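You operate a simulated robot arm through the tools that you are given. There is no shell and no other tool.

The job below is to be done with a simulated robot arm. You get a single attempt, and the scene is never put back.

TASK
Brush the old sealant off the adapter's thread, then paint a stripe of paste along it.
Fine: wire brush and blue brush go back. Set down upright: wire brush. A coat counts when it lies all over at full strength: go over it till it gets no stronger. What is to be rubbed or washed off counts as gone when no trace of it is left.

It is judged by the outcome, as a careful person would: the job done as asked, and still so three seconds after it is handed in. It fails if anything else is knocked over, pushed out of place, dropped, spilled or broken.

THE ROBOT
A 7-joint arm with a fingered hand, fixed in place. Base frame: the origin is on the floor under the middle of its stand, x ahead of it, y to its left, z up. Units: m, rad, N and s.
With the tool pointing down near the work surface it reaches from about 0.36 to 0.7 m from the base axis. Its first joint turns from -1.204 to 3.002 rad. Payload 3.2 kg.
Tool frame: the origin (TCP) lies between the finger pads and is the grasp point; the fingertips stand 0.026 m ahead of it; z points along the fingers, y is the line along which they close. The gripper opens to 0.088 m; its body begins 0.03 m behind the TCP. The gripper is a hand of 5 fingers: y runs from the thumb to the fingers, the wrist lies at [-0.016, -0.108, -0.172] in the tool frame, and closing takes about 1.5 s.
Orientation is told as [roll, pitch, yaw] about the base's x, y, z axes, in that order, counted from this pose: with the fingers straight down and the wrist toward the robot, the tool's x, y and z point along [0, 1, 0], [1, 0, 0] and [0, 0, -1] of the base frame.

THE INTERFACE
- The arm moves only by the tool play_rows. Its arguments are lists of equal length, an entry for each row: "dp": the shift along the base's x, y, z in m, a list of three; "rotation": the turn, a rotation vector about the base's x, y, z in rad, a list of three; "grip": the finger opening in m, from 0 to 0.088. In form: {"dp": [[x, y, z], ...], "rotation": [[ax, ay, az], ...], "grip": [grip, ...]}. A call has 1 to 20 rows; each row is the pose to reach, as a shift and turn from the pose commanded when the call began. Each row takes 0.2 s and may step no farther than 0.05 m and 0.15 rad from the row before; otherwise, or with a gripper value out of range, the whole call is refused. Where a pose cannot be reached the arm comes as near as it can. A force on the tool above 40 N (or 10 N above the force at the start of the call, whichever is more), or a blocked arm, ends the call early, and 0.2 s more pass. Each finger travels about 0.072 m/s and halts on what it meets, pressing with about 26 N; the grip force reading is that of the motor and also rises with nothing between the fingers. The clock runs only during rows and for 0.2 s after the last one: add rows that repeat a pose to give the fingers time. It gives the time, the measured TCP pose, the force on the tool (base axes), the opening and the grip force at its end, in the units of the frame above (readings bear some noise), with the torque about the TCP (base axes, N m) and any sound that the robot's microphone picked up.
- Cameras (640 x 400 px; columns grow to the right, rows downward): "scene" is fixed at [0.0567, -0.6507, 1.4935]; the picture's right is [0.73, -0.68, 0.00], its down [-0.33, -0.35, -0.88] and it looks along [0.60, 0.64, -0.48] (base axes); focal length 322 px, centre (320, 200). "wrist" rides on the gripper at [0.067, -0.098, -0.117] in the tool frame; the picture's right is [-0.71, 0.33, -0.62], its down [-0.65, -0.65, 0.39] and it looks along [-0.28, 0.68, 0.68] (tool axes); focal length 234 px, centre (320, 200). There is no depth. A picture from a camera that has moved, and an enlarged one, comes with that camera's place and axes in the base frame and with its lens. The place of the scene camera against the robot may be out by one fixed shift of up to 0.012 m in any direction.
- get_image(camera): a new picture of that camera. The clock stands still meanwhile.
- raise_lower(by): slides the trunk up (or, below 0, down) by that many m; the arm rides with it, the base frame stays. It gives what a move gives, with no picture.
- grasp_type(shape): the hand has 5 fingers and takes this shape, open, in about a second: jaw (thumb against the fingers, like two jaws); tri (thumb and two fingers); tip (a fingertip pinch); poke (one finger out to press); point (the index stretched); flat (the hand flat); cup (the hand cupped); fist (a fist). The gripper value then closes the fingers along that shape, each until it touches; the sizes above hold for jaw. It gives what a move gives, with no picture.
- close_up(camera, box): a new picture of the part [left, top, right, bottom] of that camera's present view, enlarged. The clock stands still meanwhile.
- finish_job(): hands the job in; it is judged then, once.

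Places have to be worked out from the pictures, the camera data and where the tool is seen. Open the gripper and draw the arm clear of the work before you hand the job in, unless the task says otherwise.

The tools are called after ">>>" as a command line: name --argument value ..., lists and objects as JSON in quotes. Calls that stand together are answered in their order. play_rows: Moves the arm, as the interface text tells. Its arguments: {"type":"object","properties":{"dp":{"type":"array"},"rotation":{"type":"array"},"grip":{"type":"array"}},"required":["dp","rotation","grip"]} The other tools are called the same way: raise_lower (by) moves the trunk up or down; grasp_type (shape) gives the hand a shape; get_image (camera) takes a picture; close_up (camera, box) takes an enlarged picture of a part of a camera's view; finish_job () hands the job in.

At the start:

```text
clock: 0.0
ee_pos: [0.387, -0.063, 1.2946]
orientation: [0.0, 0.0, 0.001]
contact_force: [0.2, 0.0, 0.1]
torque: [0.0, -0.01, 0.03]
grip_width: 0.0877
finger_force: 0.1
shape: jaw
trunk travel left (down, up): [-0.725, 0.115]
```

scene: 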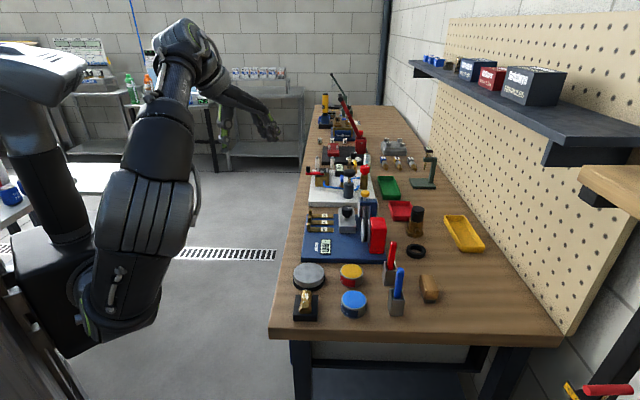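
wrist: 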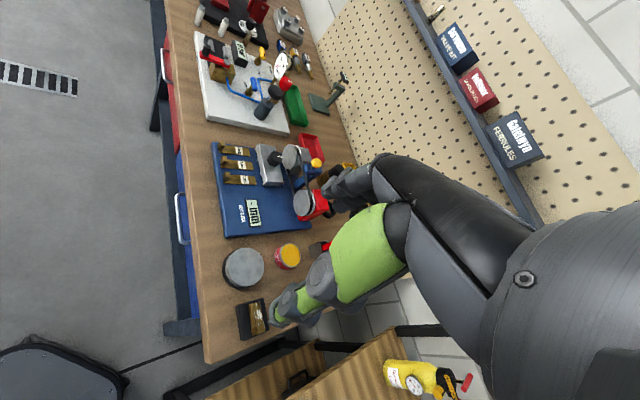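

I'll take enlarged pictures of the work area to see the adapter, brushes and holders.

>>> close_up --camera "scene" --box '[270, 220, 470, 345]'

>>> close_up --camera "scene" --box '[280, 255, 360, 325]'

>>> close_up --camera "wrist" --box '[190, 220, 350, 350]'

>>> close_up --camera "scene" --box '[360, 230, 450, 325]'

```text
3.20 times, centred on (370, 282) of scene
camera zoom: at [0.0567, -0.6507, 1.4935], right [0.73, -0.68, 0.0], down [-0.33, -0.35, -0.88], along [0.6, 0.64, -0.48], focal length 1030 px, centre (160, -64)
```

zoom: 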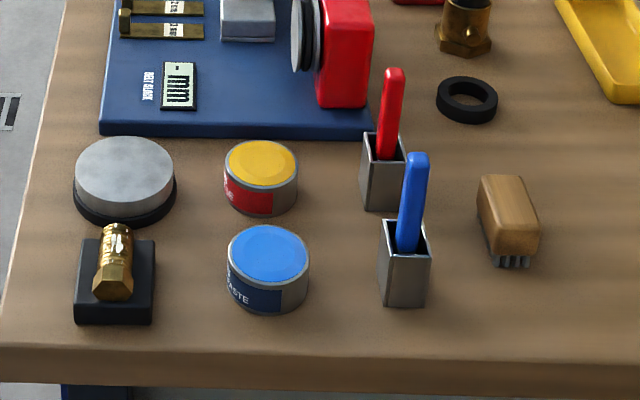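

```text
5.71 times, centred on (320, 290) of scene
camera zoom: at [0.0567, -0.6507, 1.4935], right [0.73, -0.68, 0.0], down [-0.33, -0.35, -0.88], along [0.6, 0.64, -0.48], focal length 1839 px, centre (320, -314)
```

zoom: 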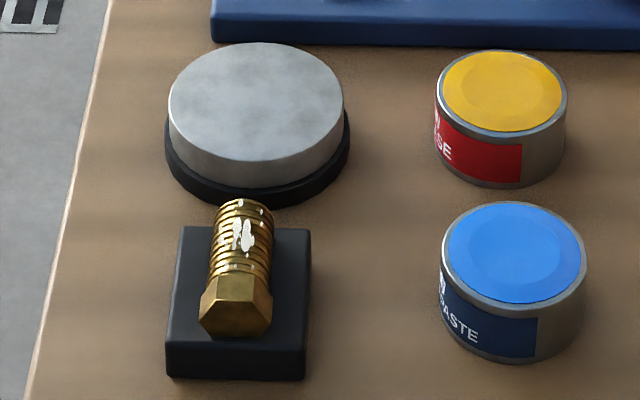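

```text
3.08 times, centred on (270, 285) of wrist
camera zoom: at [0.2898, 0.006, 1.4119], right [0.33, -0.71, 0.62], down [-0.65, -0.65, -0.39], along [0.68, -0.28, -0.68], focal length 720 px, centre (474, -62)
```

zoom: 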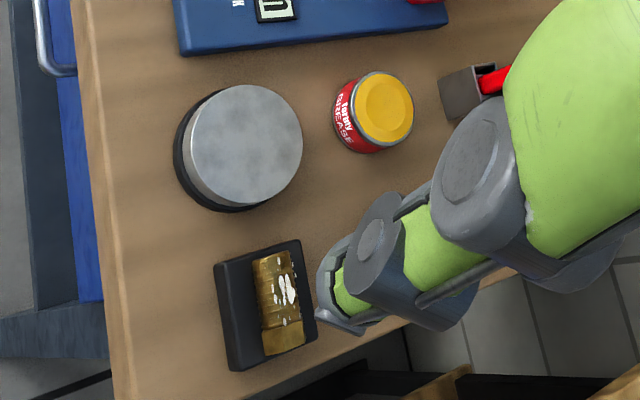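

```text
4.21 times, centred on (405, 278) of scene
camera zoom: at [0.0567, -0.6507, 1.4935], right [0.73, -0.68, 0.0], down [-0.33, -0.35, -0.88], along [0.6, 0.64, -0.48], focal length 1355 px, centre (-38, -126)
```

zoom: 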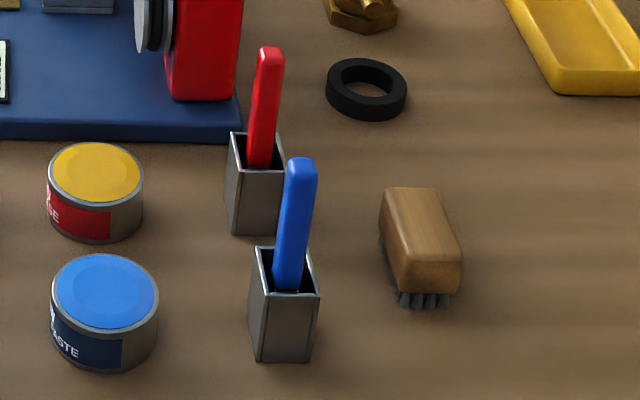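

The adapter lies on a black cradle (thread carries white sealant), triangulated near (0.42, -0.21, 0.885); table near z≈0.845. I'll lower the trunk a bit to bring the wrist camera closer for better views.

>>> raise_lower --by -0.15

```text
clock: 1.8
ee_pos: [0.3876, -0.0617, 1.144]
orientation: [0.0, 0.001, -0.001]
contact_force: [0.0, 0.9, -0.2]
torque: [-0.01, -0.01, 0.01]
grip_width: 0.0879
finger_force: 0.0
shape: jaw
trunk travel left (down, up): [-0.575, 0.265]
```

The trunk came down to TCP z=1.144. I take new pictures with both cameras.

>>> get_image --camera "wrist"

>>> get_image --camera "scene"

```text
taken
camera wrist: at [0.2897, 0.0061, 1.2619], right [0.33, -0.71, 0.62], down [-0.65, -0.65, -0.39], along [0.68, -0.28, -0.68], focal length 234 px, centre (320, 200)
```

wrist: 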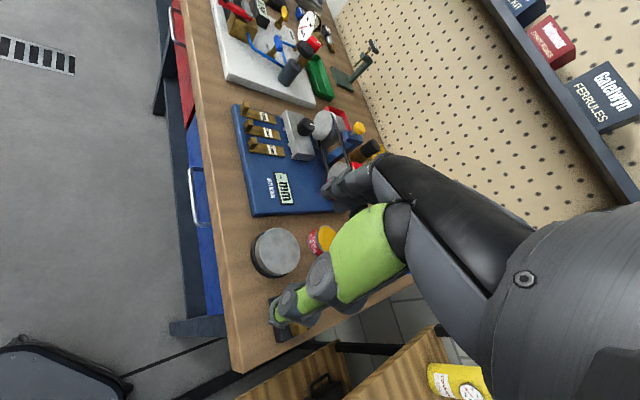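

```text
taken
```

scene: 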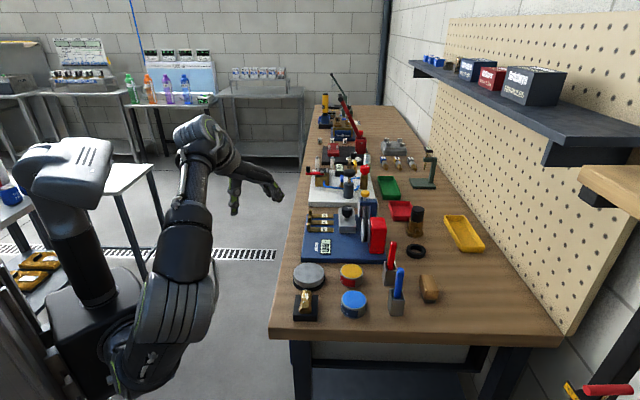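

The hand hides the objects on the right. I'll shift the TCP to y≈-0.40 at the same height, so the objects fall in the free left part of the wrist picture.

>>> play_rows --dp '[[0.0, -0.04, 0], [0.0, -0.085, 0], [0.0, -0.13, 0], [0.0, -0.175, 0], [0.0, -0.22, 0], [0.0, -0.265, 0], [0.0, -0.31, 0], [0.0, -0.34, 0], [0.0, -0.34, 0]]' --rotation '[[0, 0, 0], [0, 0, 0], [0, 0, 0], [0, 0, 0], [0, 0, 0], [0, 0, 0], [0, 0, 0], [0, 0, 0], [0, 0, 0]]' --grip '[0.088, 0.088, 0.088, 0.088, 0.088, 0.088, 0.088, 0.088, 0.088]'

```text
clock: 3.8
ee_pos: [0.3886, -0.4023, 1.143]
orientation: [0.002, 0.0, -0.002]
contact_force: [0.4, 0.1, -0.5]
torque: [0.01, -0.01, -0.02]
grip_width: 0.0878
finger_force: 0.0
shape: jaw
trunk travel left (down, up): [-0.575, 0.265]
```

The arm reached y=-0.402. Now I look with the wrist camera.

>>> get_image --camera "wrist"

>>> close_up --camera "wrist" --box '[60, 120, 300, 270]'

>>> get_image --camera "scene"

```text
taken
camera wrist: at [0.2899, -0.3347, 1.2608], right [0.33, -0.71, 0.62], down [-0.65, -0.65, -0.39], along [0.68, -0.28, -0.68], focal length 234 px, centre (320, 200)
```

wrist: 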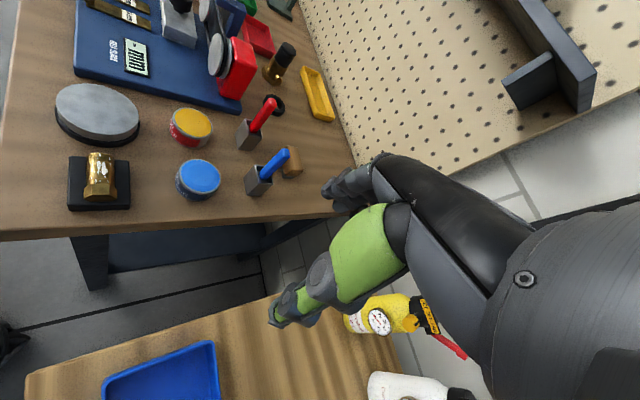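

```text
2.67 times, centred on (180, 195) of wrist
camera zoom: at [0.2899, -0.3347, 1.2608], right [0.33, -0.71, 0.62], down [-0.65, -0.65, -0.39], along [0.68, -0.28, -0.68], focal length 624 px, centre (693, 213)
```

zoom: 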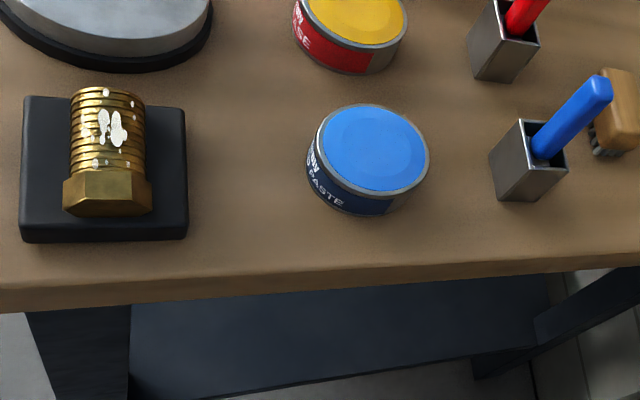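

```text
taken
```

scene: 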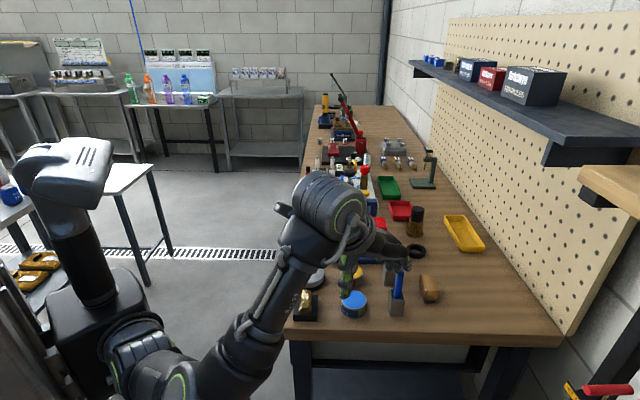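

The view is clear now: adapter on its cradle, blue paste tin, blue brush in its tin holder, wire brush behind it. I take enlarged views for measuring.

>>> close_up --camera "wrist" --box '[230, 130, 310, 205]'

>>> close_up --camera "wrist" --box '[55, 140, 145, 220]'

>>> close_up --camera "wrist" --box '[160, 85, 300, 205]'

```text
5.33 times, centred on (270, 168) of wrist
camera zoom: at [0.2899, -0.3347, 1.2608], right [0.33, -0.71, 0.62], down [-0.65, -0.65, -0.39], along [0.68, -0.28, -0.68], focal length 1249 px, centre (587, 373)
```

zoom: 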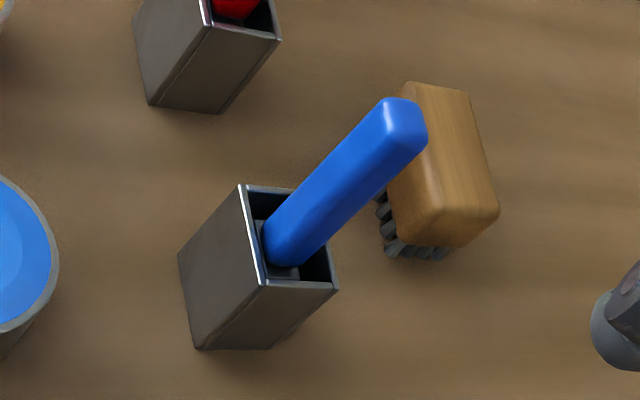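

```text
5.00 times, centred on (100, 180) of wrist
camera zoom: at [0.2899, -0.3347, 1.2608], right [0.33, -0.71, 0.62], down [-0.65, -0.65, -0.39], along [0.68, -0.28, -0.68], focal length 1171 px, centre (1420, 300)
```

zoom: 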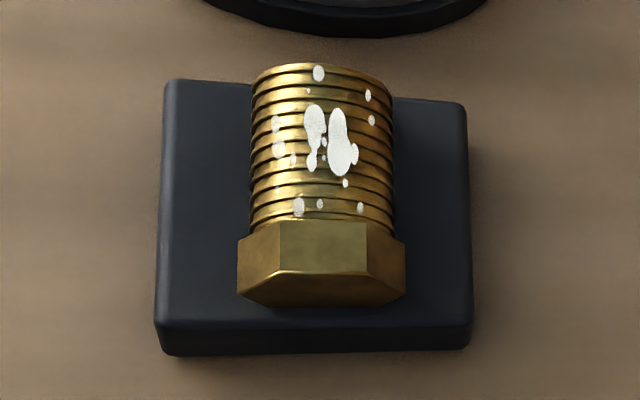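

```text
3.33 times, centred on (230, 145) of wrist
camera zoom: at [0.2899, -0.3347, 1.2608], right [0.33, -0.71, 0.62], down [-0.65, -0.65, -0.39], along [0.68, -0.28, -0.68], focal length 781 px, centre (620, 383)
```

zoom: 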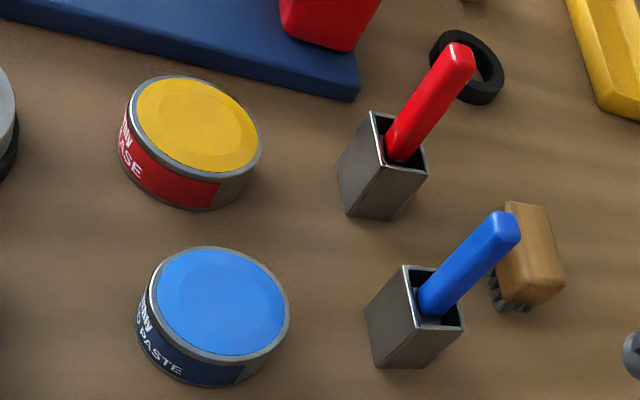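

I'll lower the trunk another 0.12 m for a second viewpoint to triangulate the objects and the table height.

>>> raise_lower --by -0.12

>>> get_image --camera "wrist"

>>> close_up --camera "wrist" --box '[160, 60, 320, 180]'

>>> close_up --camera "wrist" --box '[0, 80, 160, 200]'

```text
clock: 5.2
ee_pos: [0.3882, -0.4018, 1.0243]
orientation: [0.001, 0.001, 0.002]
contact_force: [-0.5, -0.9, 0.6]
torque: [0.01, 0.02, -0.02]
grip_width: 0.0879
finger_force: 0.1
shape: jaw
trunk travel left (down, up): [-0.455, 0.385]
```

```text
taken
camera wrist: at [0.2899, -0.3344, 1.1409], right [0.33, -0.71, 0.62], down [-0.65, -0.65, -0.39], along [0.68, -0.28, -0.68], focal length 234 px, centre (320, 200)
```

wrist: 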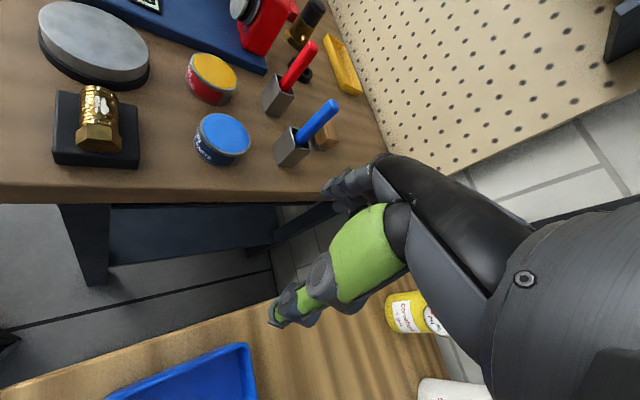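

```text
3.33 times, centred on (240, 120) of wrist
camera zoom: at [0.2899, -0.3344, 1.1409], right [0.33, -0.71, 0.62], down [-0.65, -0.65, -0.39], along [0.68, -0.28, -0.68], focal length 781 px, centre (587, 467)
```

zoom: 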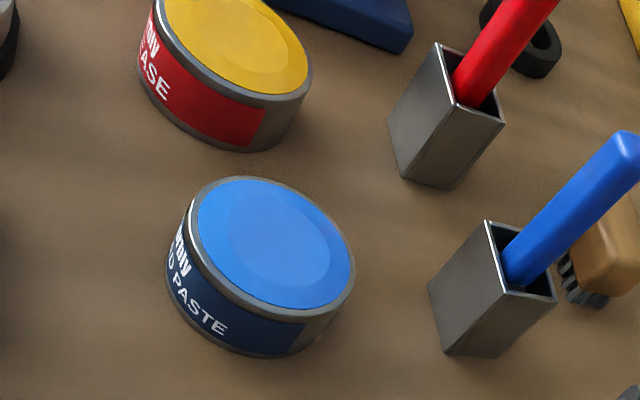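

```text
3.33 times, centred on (80, 140) of wrist
camera zoom: at [0.2899, -0.3344, 1.1409], right [0.33, -0.71, 0.62], down [-0.65, -0.65, -0.39], along [0.68, -0.28, -0.68], focal length 781 px, centre (1120, 400)
```

zoom: 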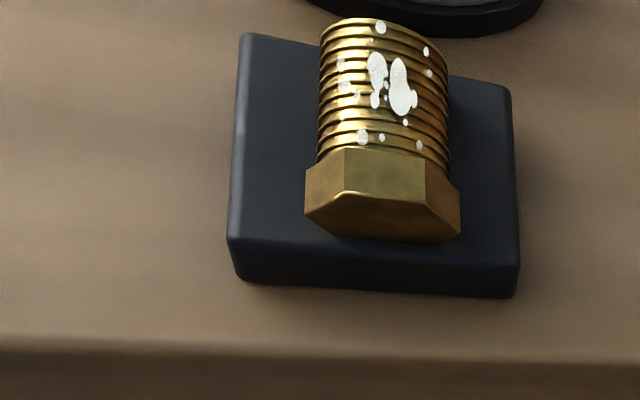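

From the two heights I get: table z≈0.858, bench turned 45° to the base, adapter thread axis along (0.71,0.71) from about (0.41,-0.21) to (0.44,-0.18), thread top z≈0.903; blue holder near (0.588,-0.352). I need closer views of the wire brush and blue brush from this pose.

>>> close_up --camera "wrist" --box '[260, 85, 350, 175]'

>>> close_up --camera "scene" --box '[380, 250, 450, 325]'

```text
4.44 times, centred on (305, 130) of wrist
camera zoom: at [0.2899, -0.3344, 1.1409], right [0.33, -0.71, 0.62], down [-0.65, -0.65, -0.39], along [0.68, -0.28, -0.68], focal length 1041 px, centre (387, 511)
```

zoom: 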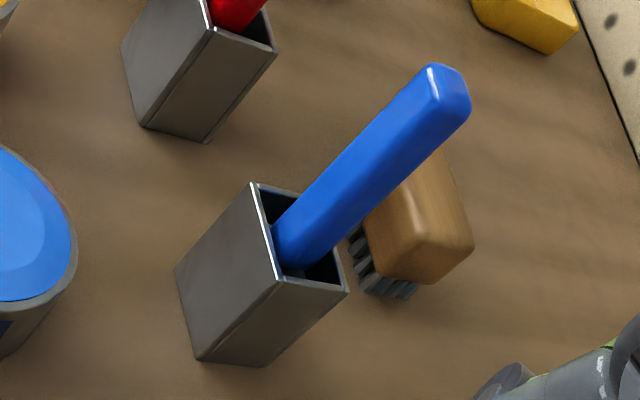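

```text
5.33 times, centred on (415, 288) of scene
camera zoom: at [0.0567, -0.6507, 1.4935], right [0.73, -0.68, 0.0], down [-0.33, -0.35, -0.88], along [0.6, 0.64, -0.48], focal length 1717 px, centre (-187, -267)
```

zoom: 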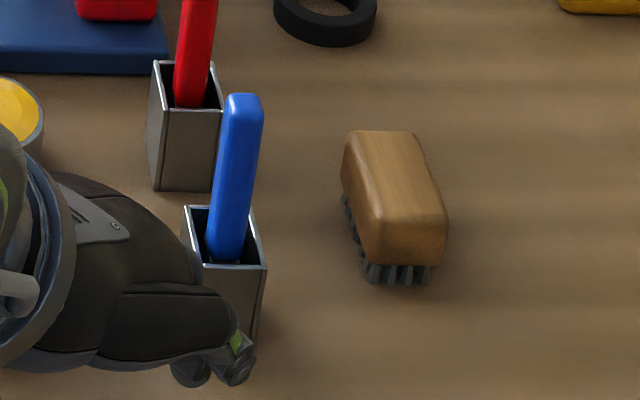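

Wire brush: block about 0.065×0.033 m, centred near (0.69,-0.379), top z≈0.903, long axis along the bench's depth (~45°) — about 0.79 m from the base axis. I'll test the reach at a safe height above it with the hand yawed -45°.

>>> play_rows --dp '[[0.0, 0.0, 0.04], [0.0, 0.0, 0.08], [0.04, 0.0, 0.11], [0.085, 0.0, 0.13], [0.13, 0.005, 0.13], [0.17, 0.01, 0.13], [0.21, 0.015, 0.13], [0.25, 0.02, 0.13], [0.275, 0.02, 0.13], [0.295, 0.02, 0.13], [0.295, 0.02, 0.13]]' --rotation '[[0, 0, -0.1], [0, 0, -0.2], [0, 0, -0.3], [0, 0, -0.4], [0, 0, -0.5], [0, 0, -0.6], [0, 0, -0.7], [0, 0, -0.785], [0, 0, -0.785], [0, 0, -0.785], [0, 0, -0.785]]' --grip '[0.088, 0.088, 0.088, 0.088, 0.088, 0.088, 0.088, 0.088, 0.088, 0.088, 0.088]'

>>> get_image --camera "scene"

>>> get_image --camera "wrist"

```text
clock: 7.7
ee_pos: [0.5518, -0.3365, 1.0282]
orientation: [0.0, 0.0, -0.786]
contact_force: [0.0, -0.2, -0.6]
torque: [0.02, 0.02, -0.02]
grip_width: 0.0881
finger_force: 0.0
shape: jaw
out of reach, approached as far as the arm can: row 3, 4, 5, 6, 7, 8, 9, 10, 11
trunk travel left (down, up): [-0.455, 0.385]
```

```text
taken
```

scene: 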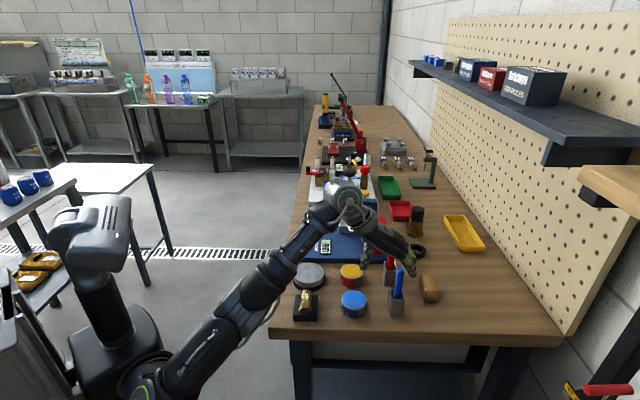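

```text
taken
camera wrist: at [0.529, -0.2196, 1.1464], right [-0.27, -0.74, 0.62], down [-0.92, 0.0, -0.39], along [0.28, -0.68, -0.68], focal length 234 px, centre (320, 200)
```

wrist: 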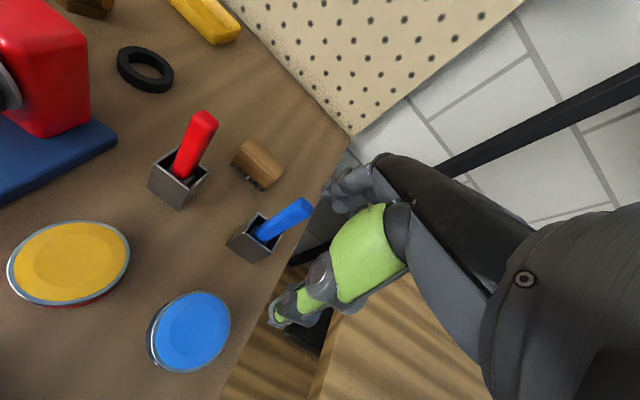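

The arm is fully stretched upward because the trunk sits too low. I'll raise the trunk by 0.2 m to bring the shoulder nearer the work height and check the pose.

>>> raise_lower --by 0.2

>>> play_rows --dp '[[0, 0, 0]]' --rotation '[[0, 0, 0]]' --grip '[0.088]'

>>> get_image --camera "scene"

```text
clock: 9.8
ee_pos: [0.5506, -0.3374, 1.2296]
orientation: [0.0, 0.0, -0.787]
contact_force: [0.8, -0.8, -0.2]
torque: [0.0, 0.01, 0.0]
grip_width: 0.0881
finger_force: 0.1
shape: jaw
trunk travel left (down, up): [-0.655, 0.185]
```

```text
clock: 10.2
ee_pos: [0.5509, -0.3368, 1.2291]
orientation: [0.002, 0.001, -0.786]
contact_force: [-0.3, -0.4, 0.0]
torque: [0.01, 0.04, -0.02]
grip_width: 0.0877
finger_force: 0.0
shape: jaw
trunk travel left (down, up): [-0.655, 0.185]
```

```text
taken
```

scene: 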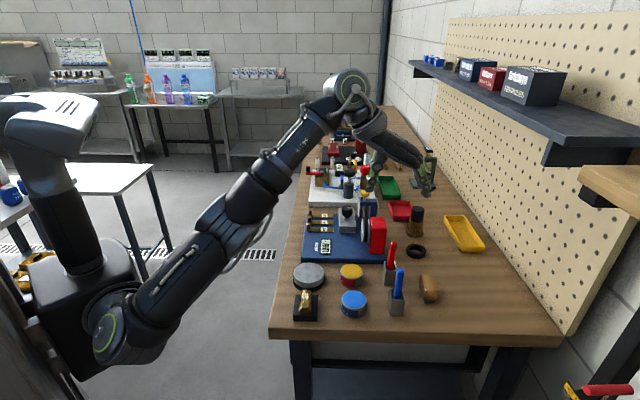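

The pose command was clamped to the actual pose. Now I go down 0.14 m and then outward toward the point above the wire brush, staying above the brush handles.

>>> play_rows --dp '[[0, 0, -0.045], [0, 0, -0.09], [0.02, -0.005, -0.13], [0.05, -0.015, -0.14], [0.08, -0.025, -0.145], [0.11, -0.035, -0.145], [0.14, -0.043, -0.145], [0.14, -0.043, -0.145]]' --rotation '[[0, 0, 0], [0, 0, 0], [0, 0, 0], [0, 0, 0], [0, 0, 0], [0, 0, 0], [0, 0, 0], [0, 0, 0]]' --grip '[0.088, 0.088, 0.088, 0.088, 0.088, 0.088, 0.088, 0.088]'

>>> get_image --camera "scene"

```text
clock: 12.0
ee_pos: [0.6511, -0.3629, 1.0676]
orientation: [-0.002, -0.001, -0.784]
contact_force: [-0.1, 0.6, 0.3]
torque: [0.04, -0.02, 0.03]
grip_width: 0.0878
finger_force: 0.0
shape: jaw
out of reach, approached as far as the arm can: row 1, 2, 3, 4, 5, 6, 7, 8
trunk travel left (down, up): [-0.655, 0.185]
```

```text
taken
```

scene: 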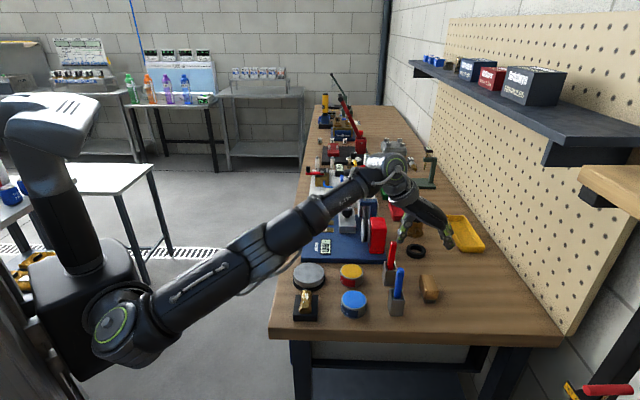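

Still stretched: fitting the stretch points gives the shoulder at z≈0.96 with ~0.70 m arm length, so raising the trunk 0.1 m more puts the shoulder at wrist height, where the wire brush should be just reachable.

>>> raise_lower --by 0.1

>>> play_rows --dp '[[0, 0, -0.045], [0, 0, -0.09], [0.01, -0.004, -0.12], [0.02, -0.008, -0.14], [0.03, -0.012, -0.145], [0.039, -0.016, -0.145], [0.039, -0.016, -0.145]]' --rotation '[[0, 0, 0], [0, 0, 0], [0, 0, 0], [0, 0, 0], [0, 0, 0], [0, 0, 0], [0, 0, 0]]' --grip '[0.088, 0.088, 0.088, 0.088, 0.088, 0.088, 0.088]'

>>> get_image --camera "scene"

>>> get_image --camera "wrist"

```text
clock: 13.3
ee_pos: [0.6487, -0.3623, 1.1687]
orientation: [0.0, 0.0, -0.786]
contact_force: [0.4, -0.7, -0.4]
torque: [0.01, -0.02, -0.02]
grip_width: 0.0878
finger_force: 0.1
shape: jaw
trunk travel left (down, up): [-0.755, 0.085]
```

```text
clock: 14.9
ee_pos: [0.6845, -0.3757, 1.0194]
orientation: [-0.002, 0.001, -0.787]
contact_force: [-0.2, -0.1, 0.3]
torque: [-0.03, -0.02, 0.03]
grip_width: 0.0876
finger_force: 0.0
shape: jaw
out of reach, approached as far as the arm can: row 1, 2, 3, 4, 5, 6, 7
trunk travel left (down, up): [-0.755, 0.085]
```

```text
taken
```

scene: 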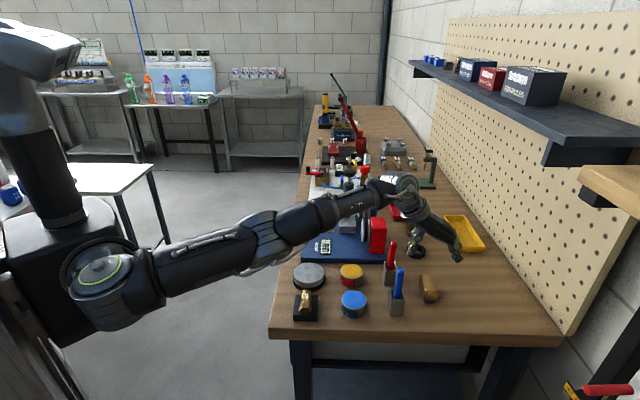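

```text
taken
camera wrist: at [0.6612, -0.2596, 1.1388], right [-0.27, -0.74, 0.62], down [-0.92, 0.0, -0.39], along [0.28, -0.68, -0.68], focal length 234 px, centre (320, 200)
```

wrist: 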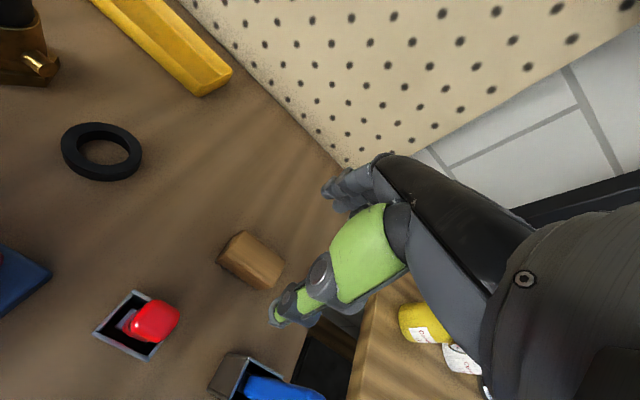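

The arm now reaches (0.6845,-0.376) at z=1.02 pointing straight down. I zoom in on the wire brush to pin its centre and orientation.

>>> close_up --camera "wrist" --box '[200, 215, 300, 305]'

>>> close_up --camera "scene" --box '[370, 170, 480, 320]'

```text
4.44 times, centred on (250, 260) of wrist
camera zoom: at [0.6612, -0.2596, 1.1388], right [-0.27, -0.74, 0.62], down [-0.92, 0.0, -0.39], along [0.28, -0.68, -0.68], focal length 1041 px, centre (631, -67)
```

zoom: 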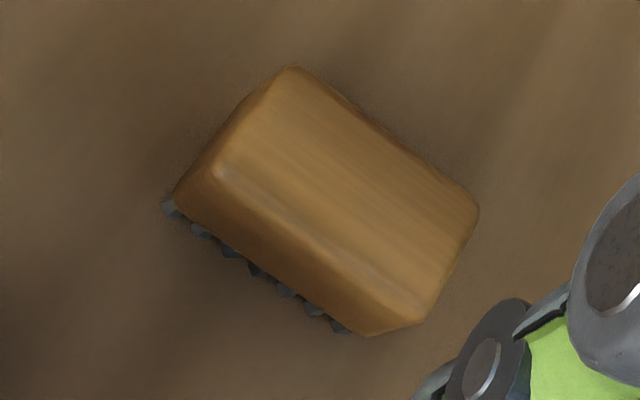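

```text
2.67 times, centred on (425, 245) of scene
camera zoom: at [0.0567, -0.6507, 1.4935], right [0.73, -0.68, 0.0], down [-0.33, -0.35, -0.88], along [0.6, 0.64, -0.48], focal length 858 px, centre (40, 80)
```

zoom: 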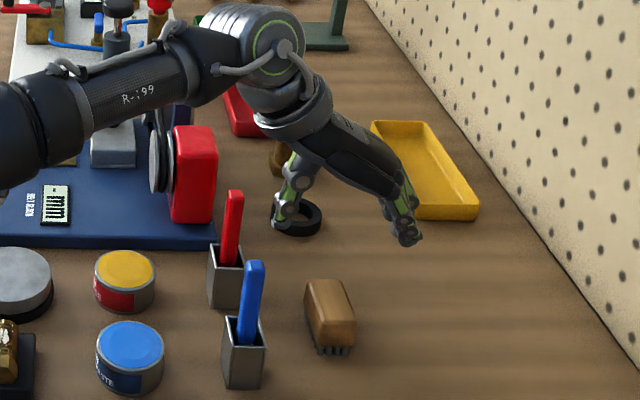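

The brush centre is (0.692,-0.382), axis at 45°, width ≈0.031 m. I'll shift a few mm and go down to z≈0.955, then check clearance to the handles.

>>> play_rows --dp '[[0.004, -0.003, -0.02], [0.0075, -0.006, -0.04], [0.0075, -0.006, -0.06], [0.0075, -0.006, -0.065], [0.0075, -0.006, -0.065]]' --rotation '[[0, 0, 0], [0, 0, 0], [0, 0, 0], [0, 0, 0], [0, 0, 0]]' --grip '[0.088, 0.088, 0.088, 0.088, 0.088]'

>>> close_up --camera "scene" --box '[370, 170, 480, 320]'

>>> get_image --camera "wrist"

```text
clock: 16.1
ee_pos: [0.6866, -0.3824, 0.9538]
orientation: [0.0, 0.0, -0.786]
contact_force: [-0.7, 0.1, 1.0]
torque: [-0.01, 0.02, -0.02]
grip_width: 0.0881
finger_force: 0.1
shape: jaw
out of reach, approached as far as the arm can: row 2, 3, 4, 5
trunk travel left (down, up): [-0.755, 0.085]
```

```text
2.67 times, centred on (425, 245) of scene
camera zoom: at [0.0567, -0.6507, 1.4935], right [0.73, -0.68, 0.0], down [-0.33, -0.35, -0.88], along [0.6, 0.64, -0.48], focal length 858 px, centre (40, 80)
```

zoom: 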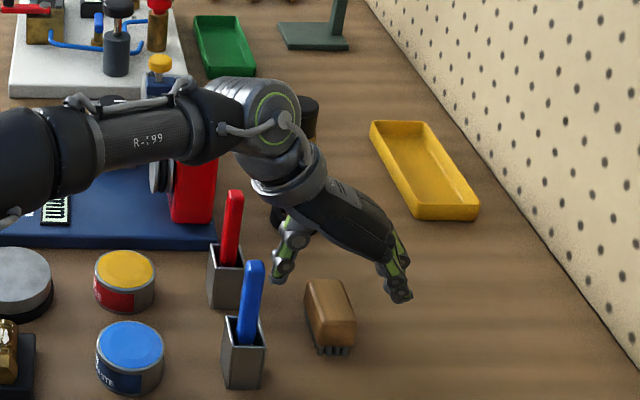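

```text
taken
camera wrist: at [0.6652, -0.264, 1.0717], right [-0.27, -0.74, 0.62], down [-0.92, 0.0, -0.39], along [0.28, -0.68, -0.68], focal length 234 px, centre (320, 200)
```

wrist: 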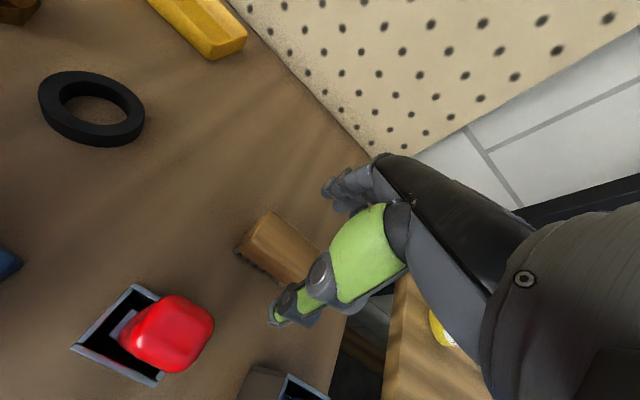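

The hand is centred over the brush with thumb and fingers on either side. I lower to z≈0.90 with a 4 mm x correction.

>>> play_rows --dp '[[0.001, 0.0, -0.015], [0.002, 0.0, -0.03], [0.003, 0.0, -0.045], [0.003, 0.0, -0.053], [0.003, 0.0, -0.053]]' --rotation '[[0, 0, 0], [0, 0, 0], [0, 0, 0], [0, 0, 0], [0, 0, 0]]' --grip '[0.088, 0.088, 0.088, 0.088, 0.088]'

>>> close_up --camera "scene" --box '[370, 200, 470, 320]'

>>> get_image --camera "wrist"

```text
clock: 17.4
ee_pos: [0.6828, -0.379, 0.8999]
orientation: [0.0, 0.001, -0.784]
contact_force: [0.5, 0.7, -0.7]
torque: [0.03, -0.01, 0.02]
grip_width: 0.0881
finger_force: 0.0
shape: jaw
out of reach, approached as far as the arm can: row 3, 4, 5
trunk travel left (down, up): [-0.755, 0.085]
```

```text
3.33 times, centred on (420, 260) of scene
camera zoom: at [0.0567, -0.6507, 1.4935], right [0.73, -0.68, 0.0], down [-0.33, -0.35, -0.88], along [0.6, 0.64, -0.48], focal length 1073 px, centre (-13, 0)
```

zoom: 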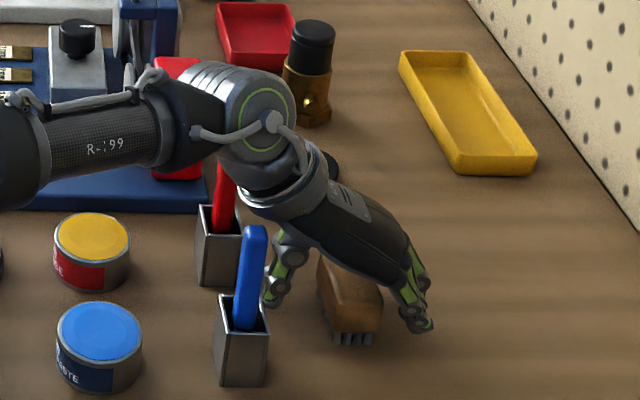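

```text
taken
camera wrist: at [0.661, -0.2626, 1.0185], right [-0.27, -0.74, 0.62], down [-0.92, 0.0, -0.39], along [0.28, -0.68, -0.68], focal length 234 px, centre (320, 200)
```

wrist: 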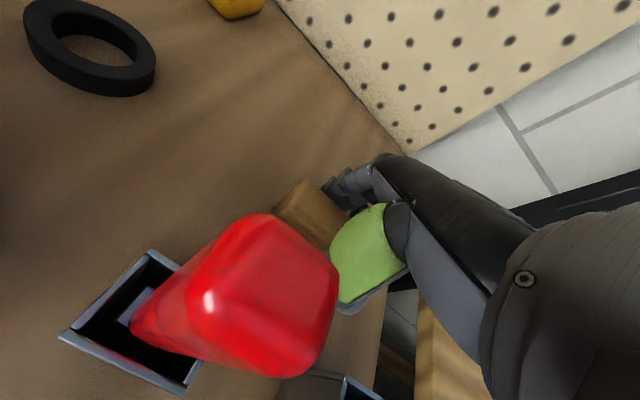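

No contact yet; I'm about 9 mm short of the brush centre at the reach limit. A small outward tilt (0.057 rad) of the hand gains that distance without moving the wrist.

>>> play_rows --dp '[[0.004, -0.001, 0.001], [0.008, -0.003, 0.001], [0.008, -0.003, 0.001]]' --rotation '[[-0.02, -0.02, 0], [-0.04, -0.04, 0], [-0.04, -0.04, 0]]' --grip '[0.088, 0.088, 0.088]'

>>> close_up --camera "scene" --box '[400, 240, 460, 320]'

>>> close_up --camera "wrist" --box '[230, 140, 410, 300]'

```text
clock: 18.1
ee_pos: [0.6908, -0.3832, 0.9021]
orientation: [-0.001, -0.057, -0.786]
contact_force: [-0.6, -0.7, -0.2]
torque: [0.03, 0.03, -0.03]
grip_width: 0.0878
finger_force: 0.1
shape: jaw
trunk travel left (down, up): [-0.755, 0.085]
```

```text
5.00 times, centred on (430, 280) of scene
camera zoom: at [0.0567, -0.6507, 1.4935], right [0.73, -0.68, 0.0], down [-0.33, -0.35, -0.88], along [0.6, 0.64, -0.48], focal length 1609 px, centre (-230, -200)
```

zoom: 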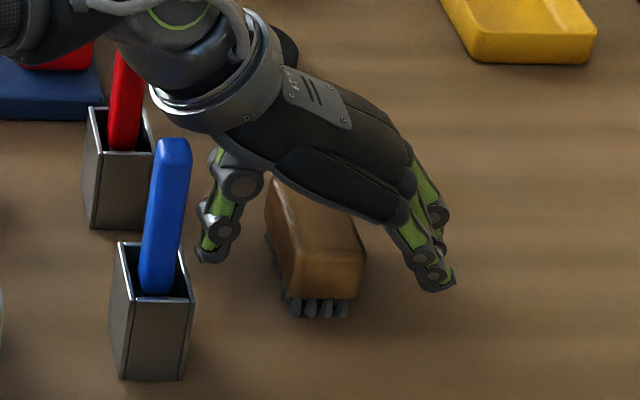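

```text
2.50 times, centred on (320, 220) of wrist
camera zoom: at [0.6639, -0.2617, 1.0136], right [-0.29, -0.71, 0.64], down [-0.9, -0.01, -0.43], along [0.31, -0.7, -0.64], focal length 585 px, centre (320, 150)
```

zoom: 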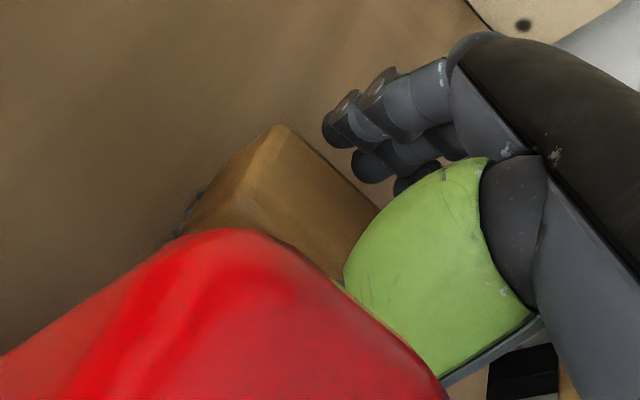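

The hand straddles the brush well. I lower 7 mm more and then close on the wooden block.

>>> play_rows --dp '[[0, 0, -0.004], [0, 0, -0.007], [0, 0, -0.007], [0, 0, -0.007], [0, 0, -0.007], [0, 0, -0.007], [0, 0, -0.007], [0, 0, -0.007], [0, 0, -0.007], [0, 0, -0.007], [0, 0, -0.007]]' --rotation '[[0, 0, 0], [0, 0, 0], [0, 0, 0], [0, 0, 0], [0, 0, 0], [0, 0, 0], [0, 0, 0], [0, 0, 0], [0, 0, 0], [0, 0, 0], [0, 0, 0]]' --grip '[0.088, 0.088, 0.07, 0.05, 0.035, 0.025, 0.02, 0.02, 0.02, 0.02, 0.02]'

>>> close_up --camera "scene" --box '[400, 240, 460, 320]'

>>> close_up --camera "wrist" --box '[230, 140, 410, 300]'

```text
clock: 20.6
ee_pos: [0.6918, -0.3838, 0.8937]
orientation: [0.001, -0.058, -0.785]
contact_force: [-0.5, 0.6, 1.6]
torque: [0.02, 0.03, 0.05]
grip_width: 0.0309
finger_force: 25.8
shape: jaw
trunk travel left (down, up): [-0.755, 0.085]
```

```text
5.00 times, centred on (430, 280) of scene
camera zoom: at [0.0567, -0.6507, 1.4935], right [0.73, -0.68, 0.0], down [-0.33, -0.35, -0.88], along [0.6, 0.64, -0.48], focal length 1609 px, centre (-230, -200)
```

zoom: 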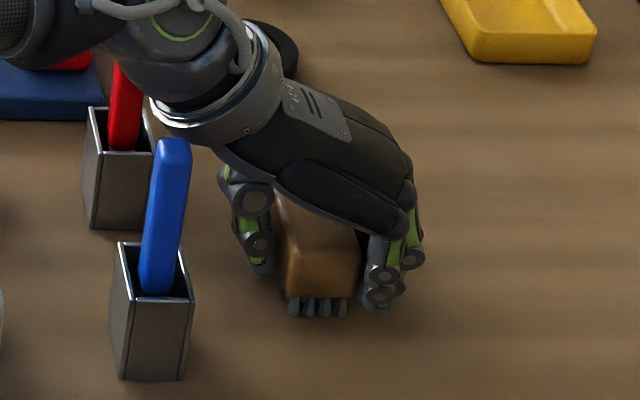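

```text
2.50 times, centred on (320, 220) of wrist
camera zoom: at [0.664, -0.2629, 1.0065], right [-0.29, -0.71, 0.64], down [-0.9, -0.01, -0.43], along [0.31, -0.7, -0.64], focal length 585 px, centre (320, 150)
```

zoom: 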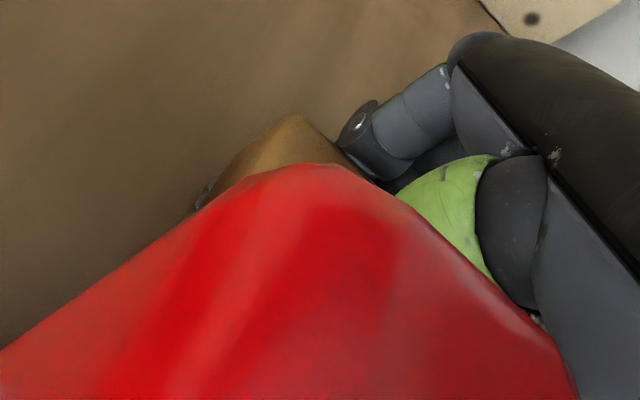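

The brush is gripped (0.031 m, 26 N). Its home pose is TCP (0.692,-0.384,0.894), rpy (0,-0.057,-0.785). Now I lift it straight up first, then slightly inward, to clear the handles.

>>> play_rows --dp '[[0, 0, 0.02], [0, 0, 0.045], [0, 0, 0.075], [-0.003, 0.002, 0.105], [-0.01, 0.006, 0.135], [-0.02, 0.012, 0.165], [-0.03, 0.018, 0.185], [-0.03, 0.018, 0.185]]' --rotation '[[0, 0, 0], [0, 0, 0], [0, 0, 0], [0, 0, 0], [0, 0, 0], [0, 0, 0], [0, 0, 0], [0, 0, 0]]' --grip '[0.02, 0.02, 0.02, 0.02, 0.02, 0.02, 0.02, 0.02]'

>>> get_image --camera "scene"

>>> get_image --camera "wrist"

```text
clock: 22.4
ee_pos: [0.6617, -0.3654, 1.0765]
orientation: [0.001, -0.057, -0.786]
contact_force: [0.5, -0.6, 0.4]
torque: [0.02, 0.02, -0.02]
grip_width: 0.0307
finger_force: 25.9
shape: jaw
trunk travel left (down, up): [-0.755, 0.085]
```

```text
taken
```

scene: 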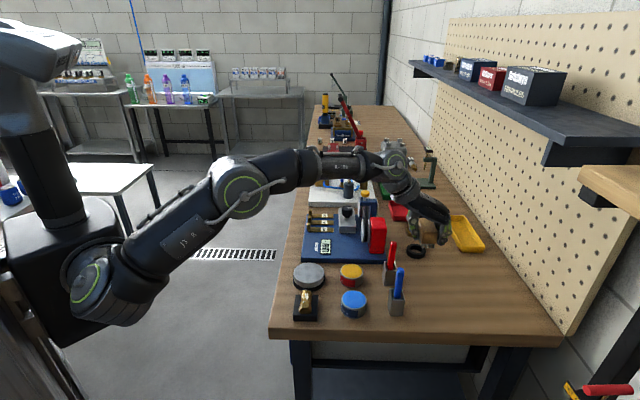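

```text
taken
camera wrist: at [0.6349, -0.2438, 1.1887], right [-0.29, -0.71, 0.64], down [-0.91, -0.01, -0.42], along [0.31, -0.7, -0.64], focal length 234 px, centre (320, 200)
```

wrist: 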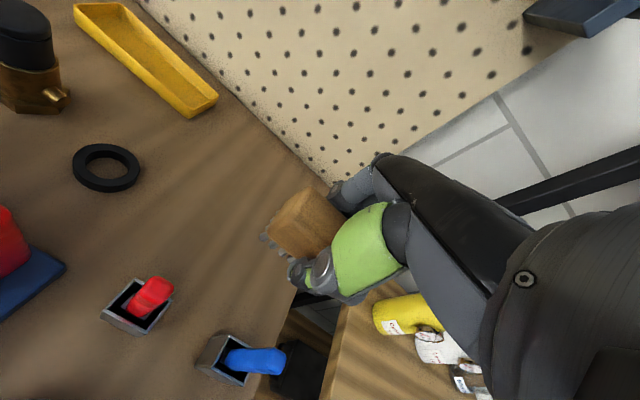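

The brush hangs clear in the hand. I carry it at z≈1.08 to above the adapter's far end, (0.437,-0.183).

>>> play_rows --dp '[[-0.025, 0.02, 0], [-0.055, 0.045, 0], [-0.09, 0.073, 0], [-0.125, 0.101, 0], [-0.16, 0.129, 0], [-0.195, 0.157, 0], [-0.225, 0.182, 0], [-0.225, 0.182, 0]]' --rotation '[[0, 0, 0], [0, 0, 0], [0, 0, 0], [0, 0, 0], [0, 0, 0], [0, 0, 0], [0, 0, 0], [0, 0, 0]]' --grip '[0.02, 0.02, 0.02, 0.02, 0.02, 0.02, 0.02, 0.02]'

>>> get_image --camera "scene"

>>> get_image --camera "wrist"

```text
clock: 24.1
ee_pos: [0.4958, -0.2008, 1.0489]
orientation: [0.007, -0.05, -0.787]
contact_force: [0.2, -0.5, -0.4]
torque: [-0.02, 0.0, -0.03]
grip_width: 0.0307
finger_force: 25.8
shape: jaw
out of reach, approached as far as the arm can: row 6, 7, 8
trunk travel left (down, up): [-0.755, 0.085]
```

```text
taken
```

scene: 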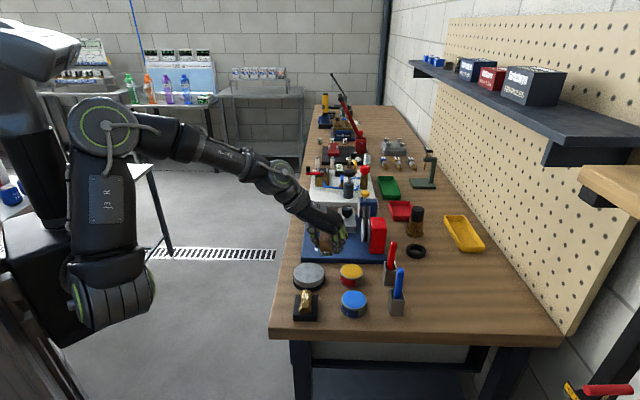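

```text
taken
camera wrist: at [0.469, -0.0805, 1.1612], right [-0.29, -0.71, 0.64], down [-0.91, -0.01, -0.43], along [0.31, -0.7, -0.64], focal length 234 px, centre (320, 200)
```

wrist: 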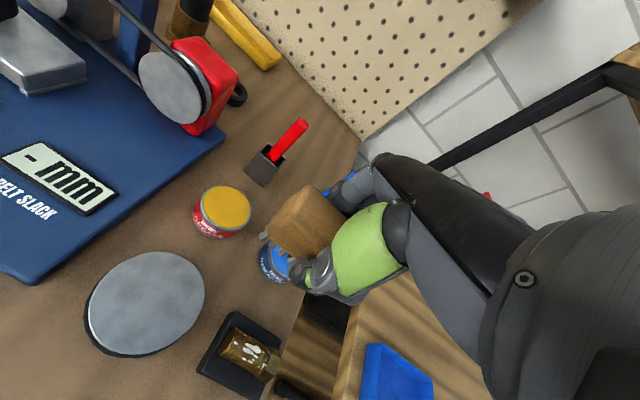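

The joint limits stop the arm here with the trunk this high; working close to the robot needs a lower trunk. I'll lower the trunk in steps, raising the hand in between to keep the brush clear.

>>> raise_lower --by -0.06

>>> play_rows --dp '[[0, 0, 0.03], [0, 0, 0.06], [0, 0, 0.09], [0, 0, 0.12], [0, 0, 0.15], [0, 0, 0.15]]' --rotation '[[0, 0, 0], [0, 0, 0], [0, 0, 0], [0, 0, 0], [0, 0, 0], [0, 0, 0]]' --grip '[0.02, 0.02, 0.02, 0.02, 0.02, 0.02]'

>>> raise_lower --by -0.14

>>> get_image --camera "scene"

```text
clock: 25.1
ee_pos: [0.4959, -0.2005, 0.9877]
orientation: [0.007, -0.052, -0.785]
contact_force: [0.1, -0.5, -1.2]
torque: [0.03, -0.03, -0.01]
grip_width: 0.0307
finger_force: 25.6
shape: jaw
trunk travel left (down, up): [-0.695, 0.145]
```

```text
clock: 26.6
ee_pos: [0.5277, -0.2092, 1.1404]
orientation: [0.0, -0.051, -0.786]
contact_force: [-0.4, 0.4, -0.9]
torque: [0.0, -0.01, -0.02]
grip_width: 0.0306
finger_force: 26.2
shape: jaw
out of reach, approached as far as the arm can: row 1, 2, 3, 4, 5, 6
trunk travel left (down, up): [-0.695, 0.145]
```

```text
clock: 28.2
ee_pos: [0.5259, -0.2079, 1.0016]
orientation: [0.002, -0.053, -0.786]
contact_force: [1.2, 0.1, -0.7]
torque: [0.05, -0.03, -0.04]
grip_width: 0.0306
finger_force: 26.3
shape: jaw
trunk travel left (down, up): [-0.555, 0.285]
```

```text
taken
```

scene: 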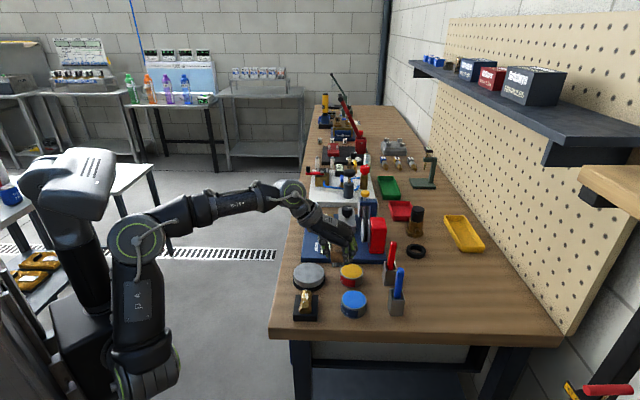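

The forearm is now about level. I raise the hand again and lower the trunk another step.

>>> play_rows --dp '[[0, 0, 0.03], [0, 0, 0.06], [0, 0, 0.09], [0, 0, 0.12], [0, 0, 0.15], [0, 0, 0.15]]' --rotation '[[0, 0, 0], [0, 0, 0], [0, 0, 0], [0, 0, 0], [0, 0, 0], [0, 0, 0]]' --grip '[0.02, 0.02, 0.02, 0.02, 0.02, 0.02]'

>>> raise_lower --by -0.12

>>> get_image --camera "scene"

```text
clock: 29.6
ee_pos: [0.5267, -0.2091, 1.1508]
orientation: [0.0, -0.055, -0.785]
contact_force: [1.1, -0.2, -0.5]
torque: [-0.01, -0.03, 0.06]
grip_width: 0.0307
finger_force: 25.8
shape: jaw
trunk travel left (down, up): [-0.555, 0.285]
```

```text
clock: 31.1
ee_pos: [0.527, -0.2075, 1.0322]
orientation: [0.001, -0.057, -0.786]
contact_force: [-0.1, 1.1, -0.7]
torque: [-0.04, 0.02, 0.02]
grip_width: 0.0309
finger_force: 25.8
shape: jaw
trunk travel left (down, up): [-0.435, 0.405]
```

```text
taken
```

scene: 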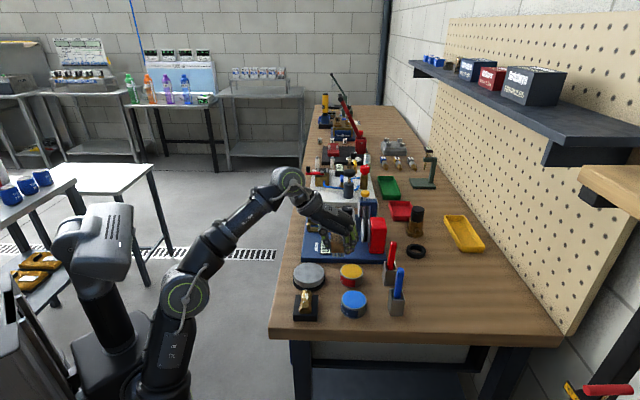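

Good bent posture now, with everything within reach. I move to above the adapter's far thread end at z≈1.0.

>>> play_rows --dp '[[-0.03, 0.008, 0], [-0.06, 0.016, 0], [-0.087, 0.024, 0], [-0.087, 0.024, -0.03], [-0.087, 0.024, -0.03]]' --rotation '[[0, 0, 0], [0, 0, 0], [0, 0, 0], [0, 0, 0], [0, 0, 0]]' --grip '[0.02, 0.02, 0.02, 0.02, 0.02]'

>>> close_up --camera "scene" --box '[260, 200, 380, 330]'

>>> get_image --camera "wrist"

```text
clock: 32.3
ee_pos: [0.4821, -0.1955, 1.032]
orientation: [0.001, -0.053, -0.787]
contact_force: [0.3, -0.7, -1.3]
torque: [0.0, 0.02, 0.02]
grip_width: 0.0307
finger_force: 25.8
shape: jaw
out of reach, approached as far as the arm can: row 2, 3, 4, 5
trunk travel left (down, up): [-0.435, 0.405]
```

```text
3.08 times, centred on (320, 265) of scene
camera zoom: at [0.0567, -0.6507, 1.4935], right [0.73, -0.68, 0.0], down [-0.33, -0.35, -0.88], along [0.6, 0.64, -0.48], focal length 990 px, centre (320, 0)
```

zoom: 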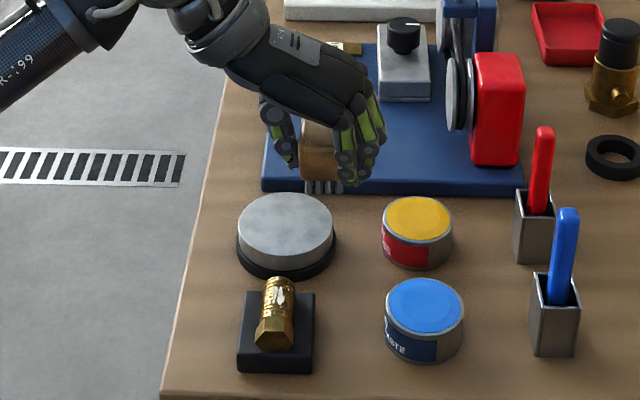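

```text
taken
camera wrist: at [0.4542, -0.074, 1.1443], right [-0.29, -0.71, 0.64], down [-0.91, -0.01, -0.42], along [0.31, -0.7, -0.64], focal length 234 px, centre (320, 200)
```

wrist: 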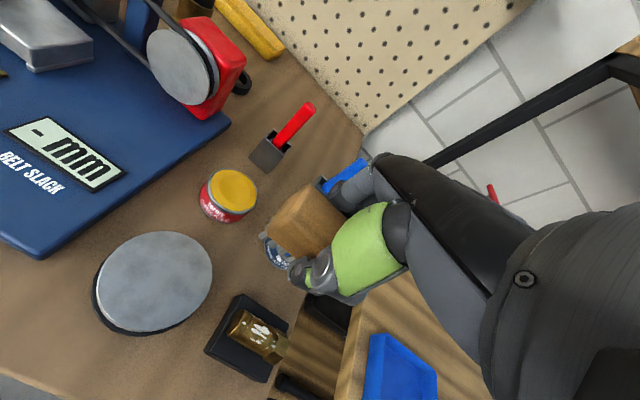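

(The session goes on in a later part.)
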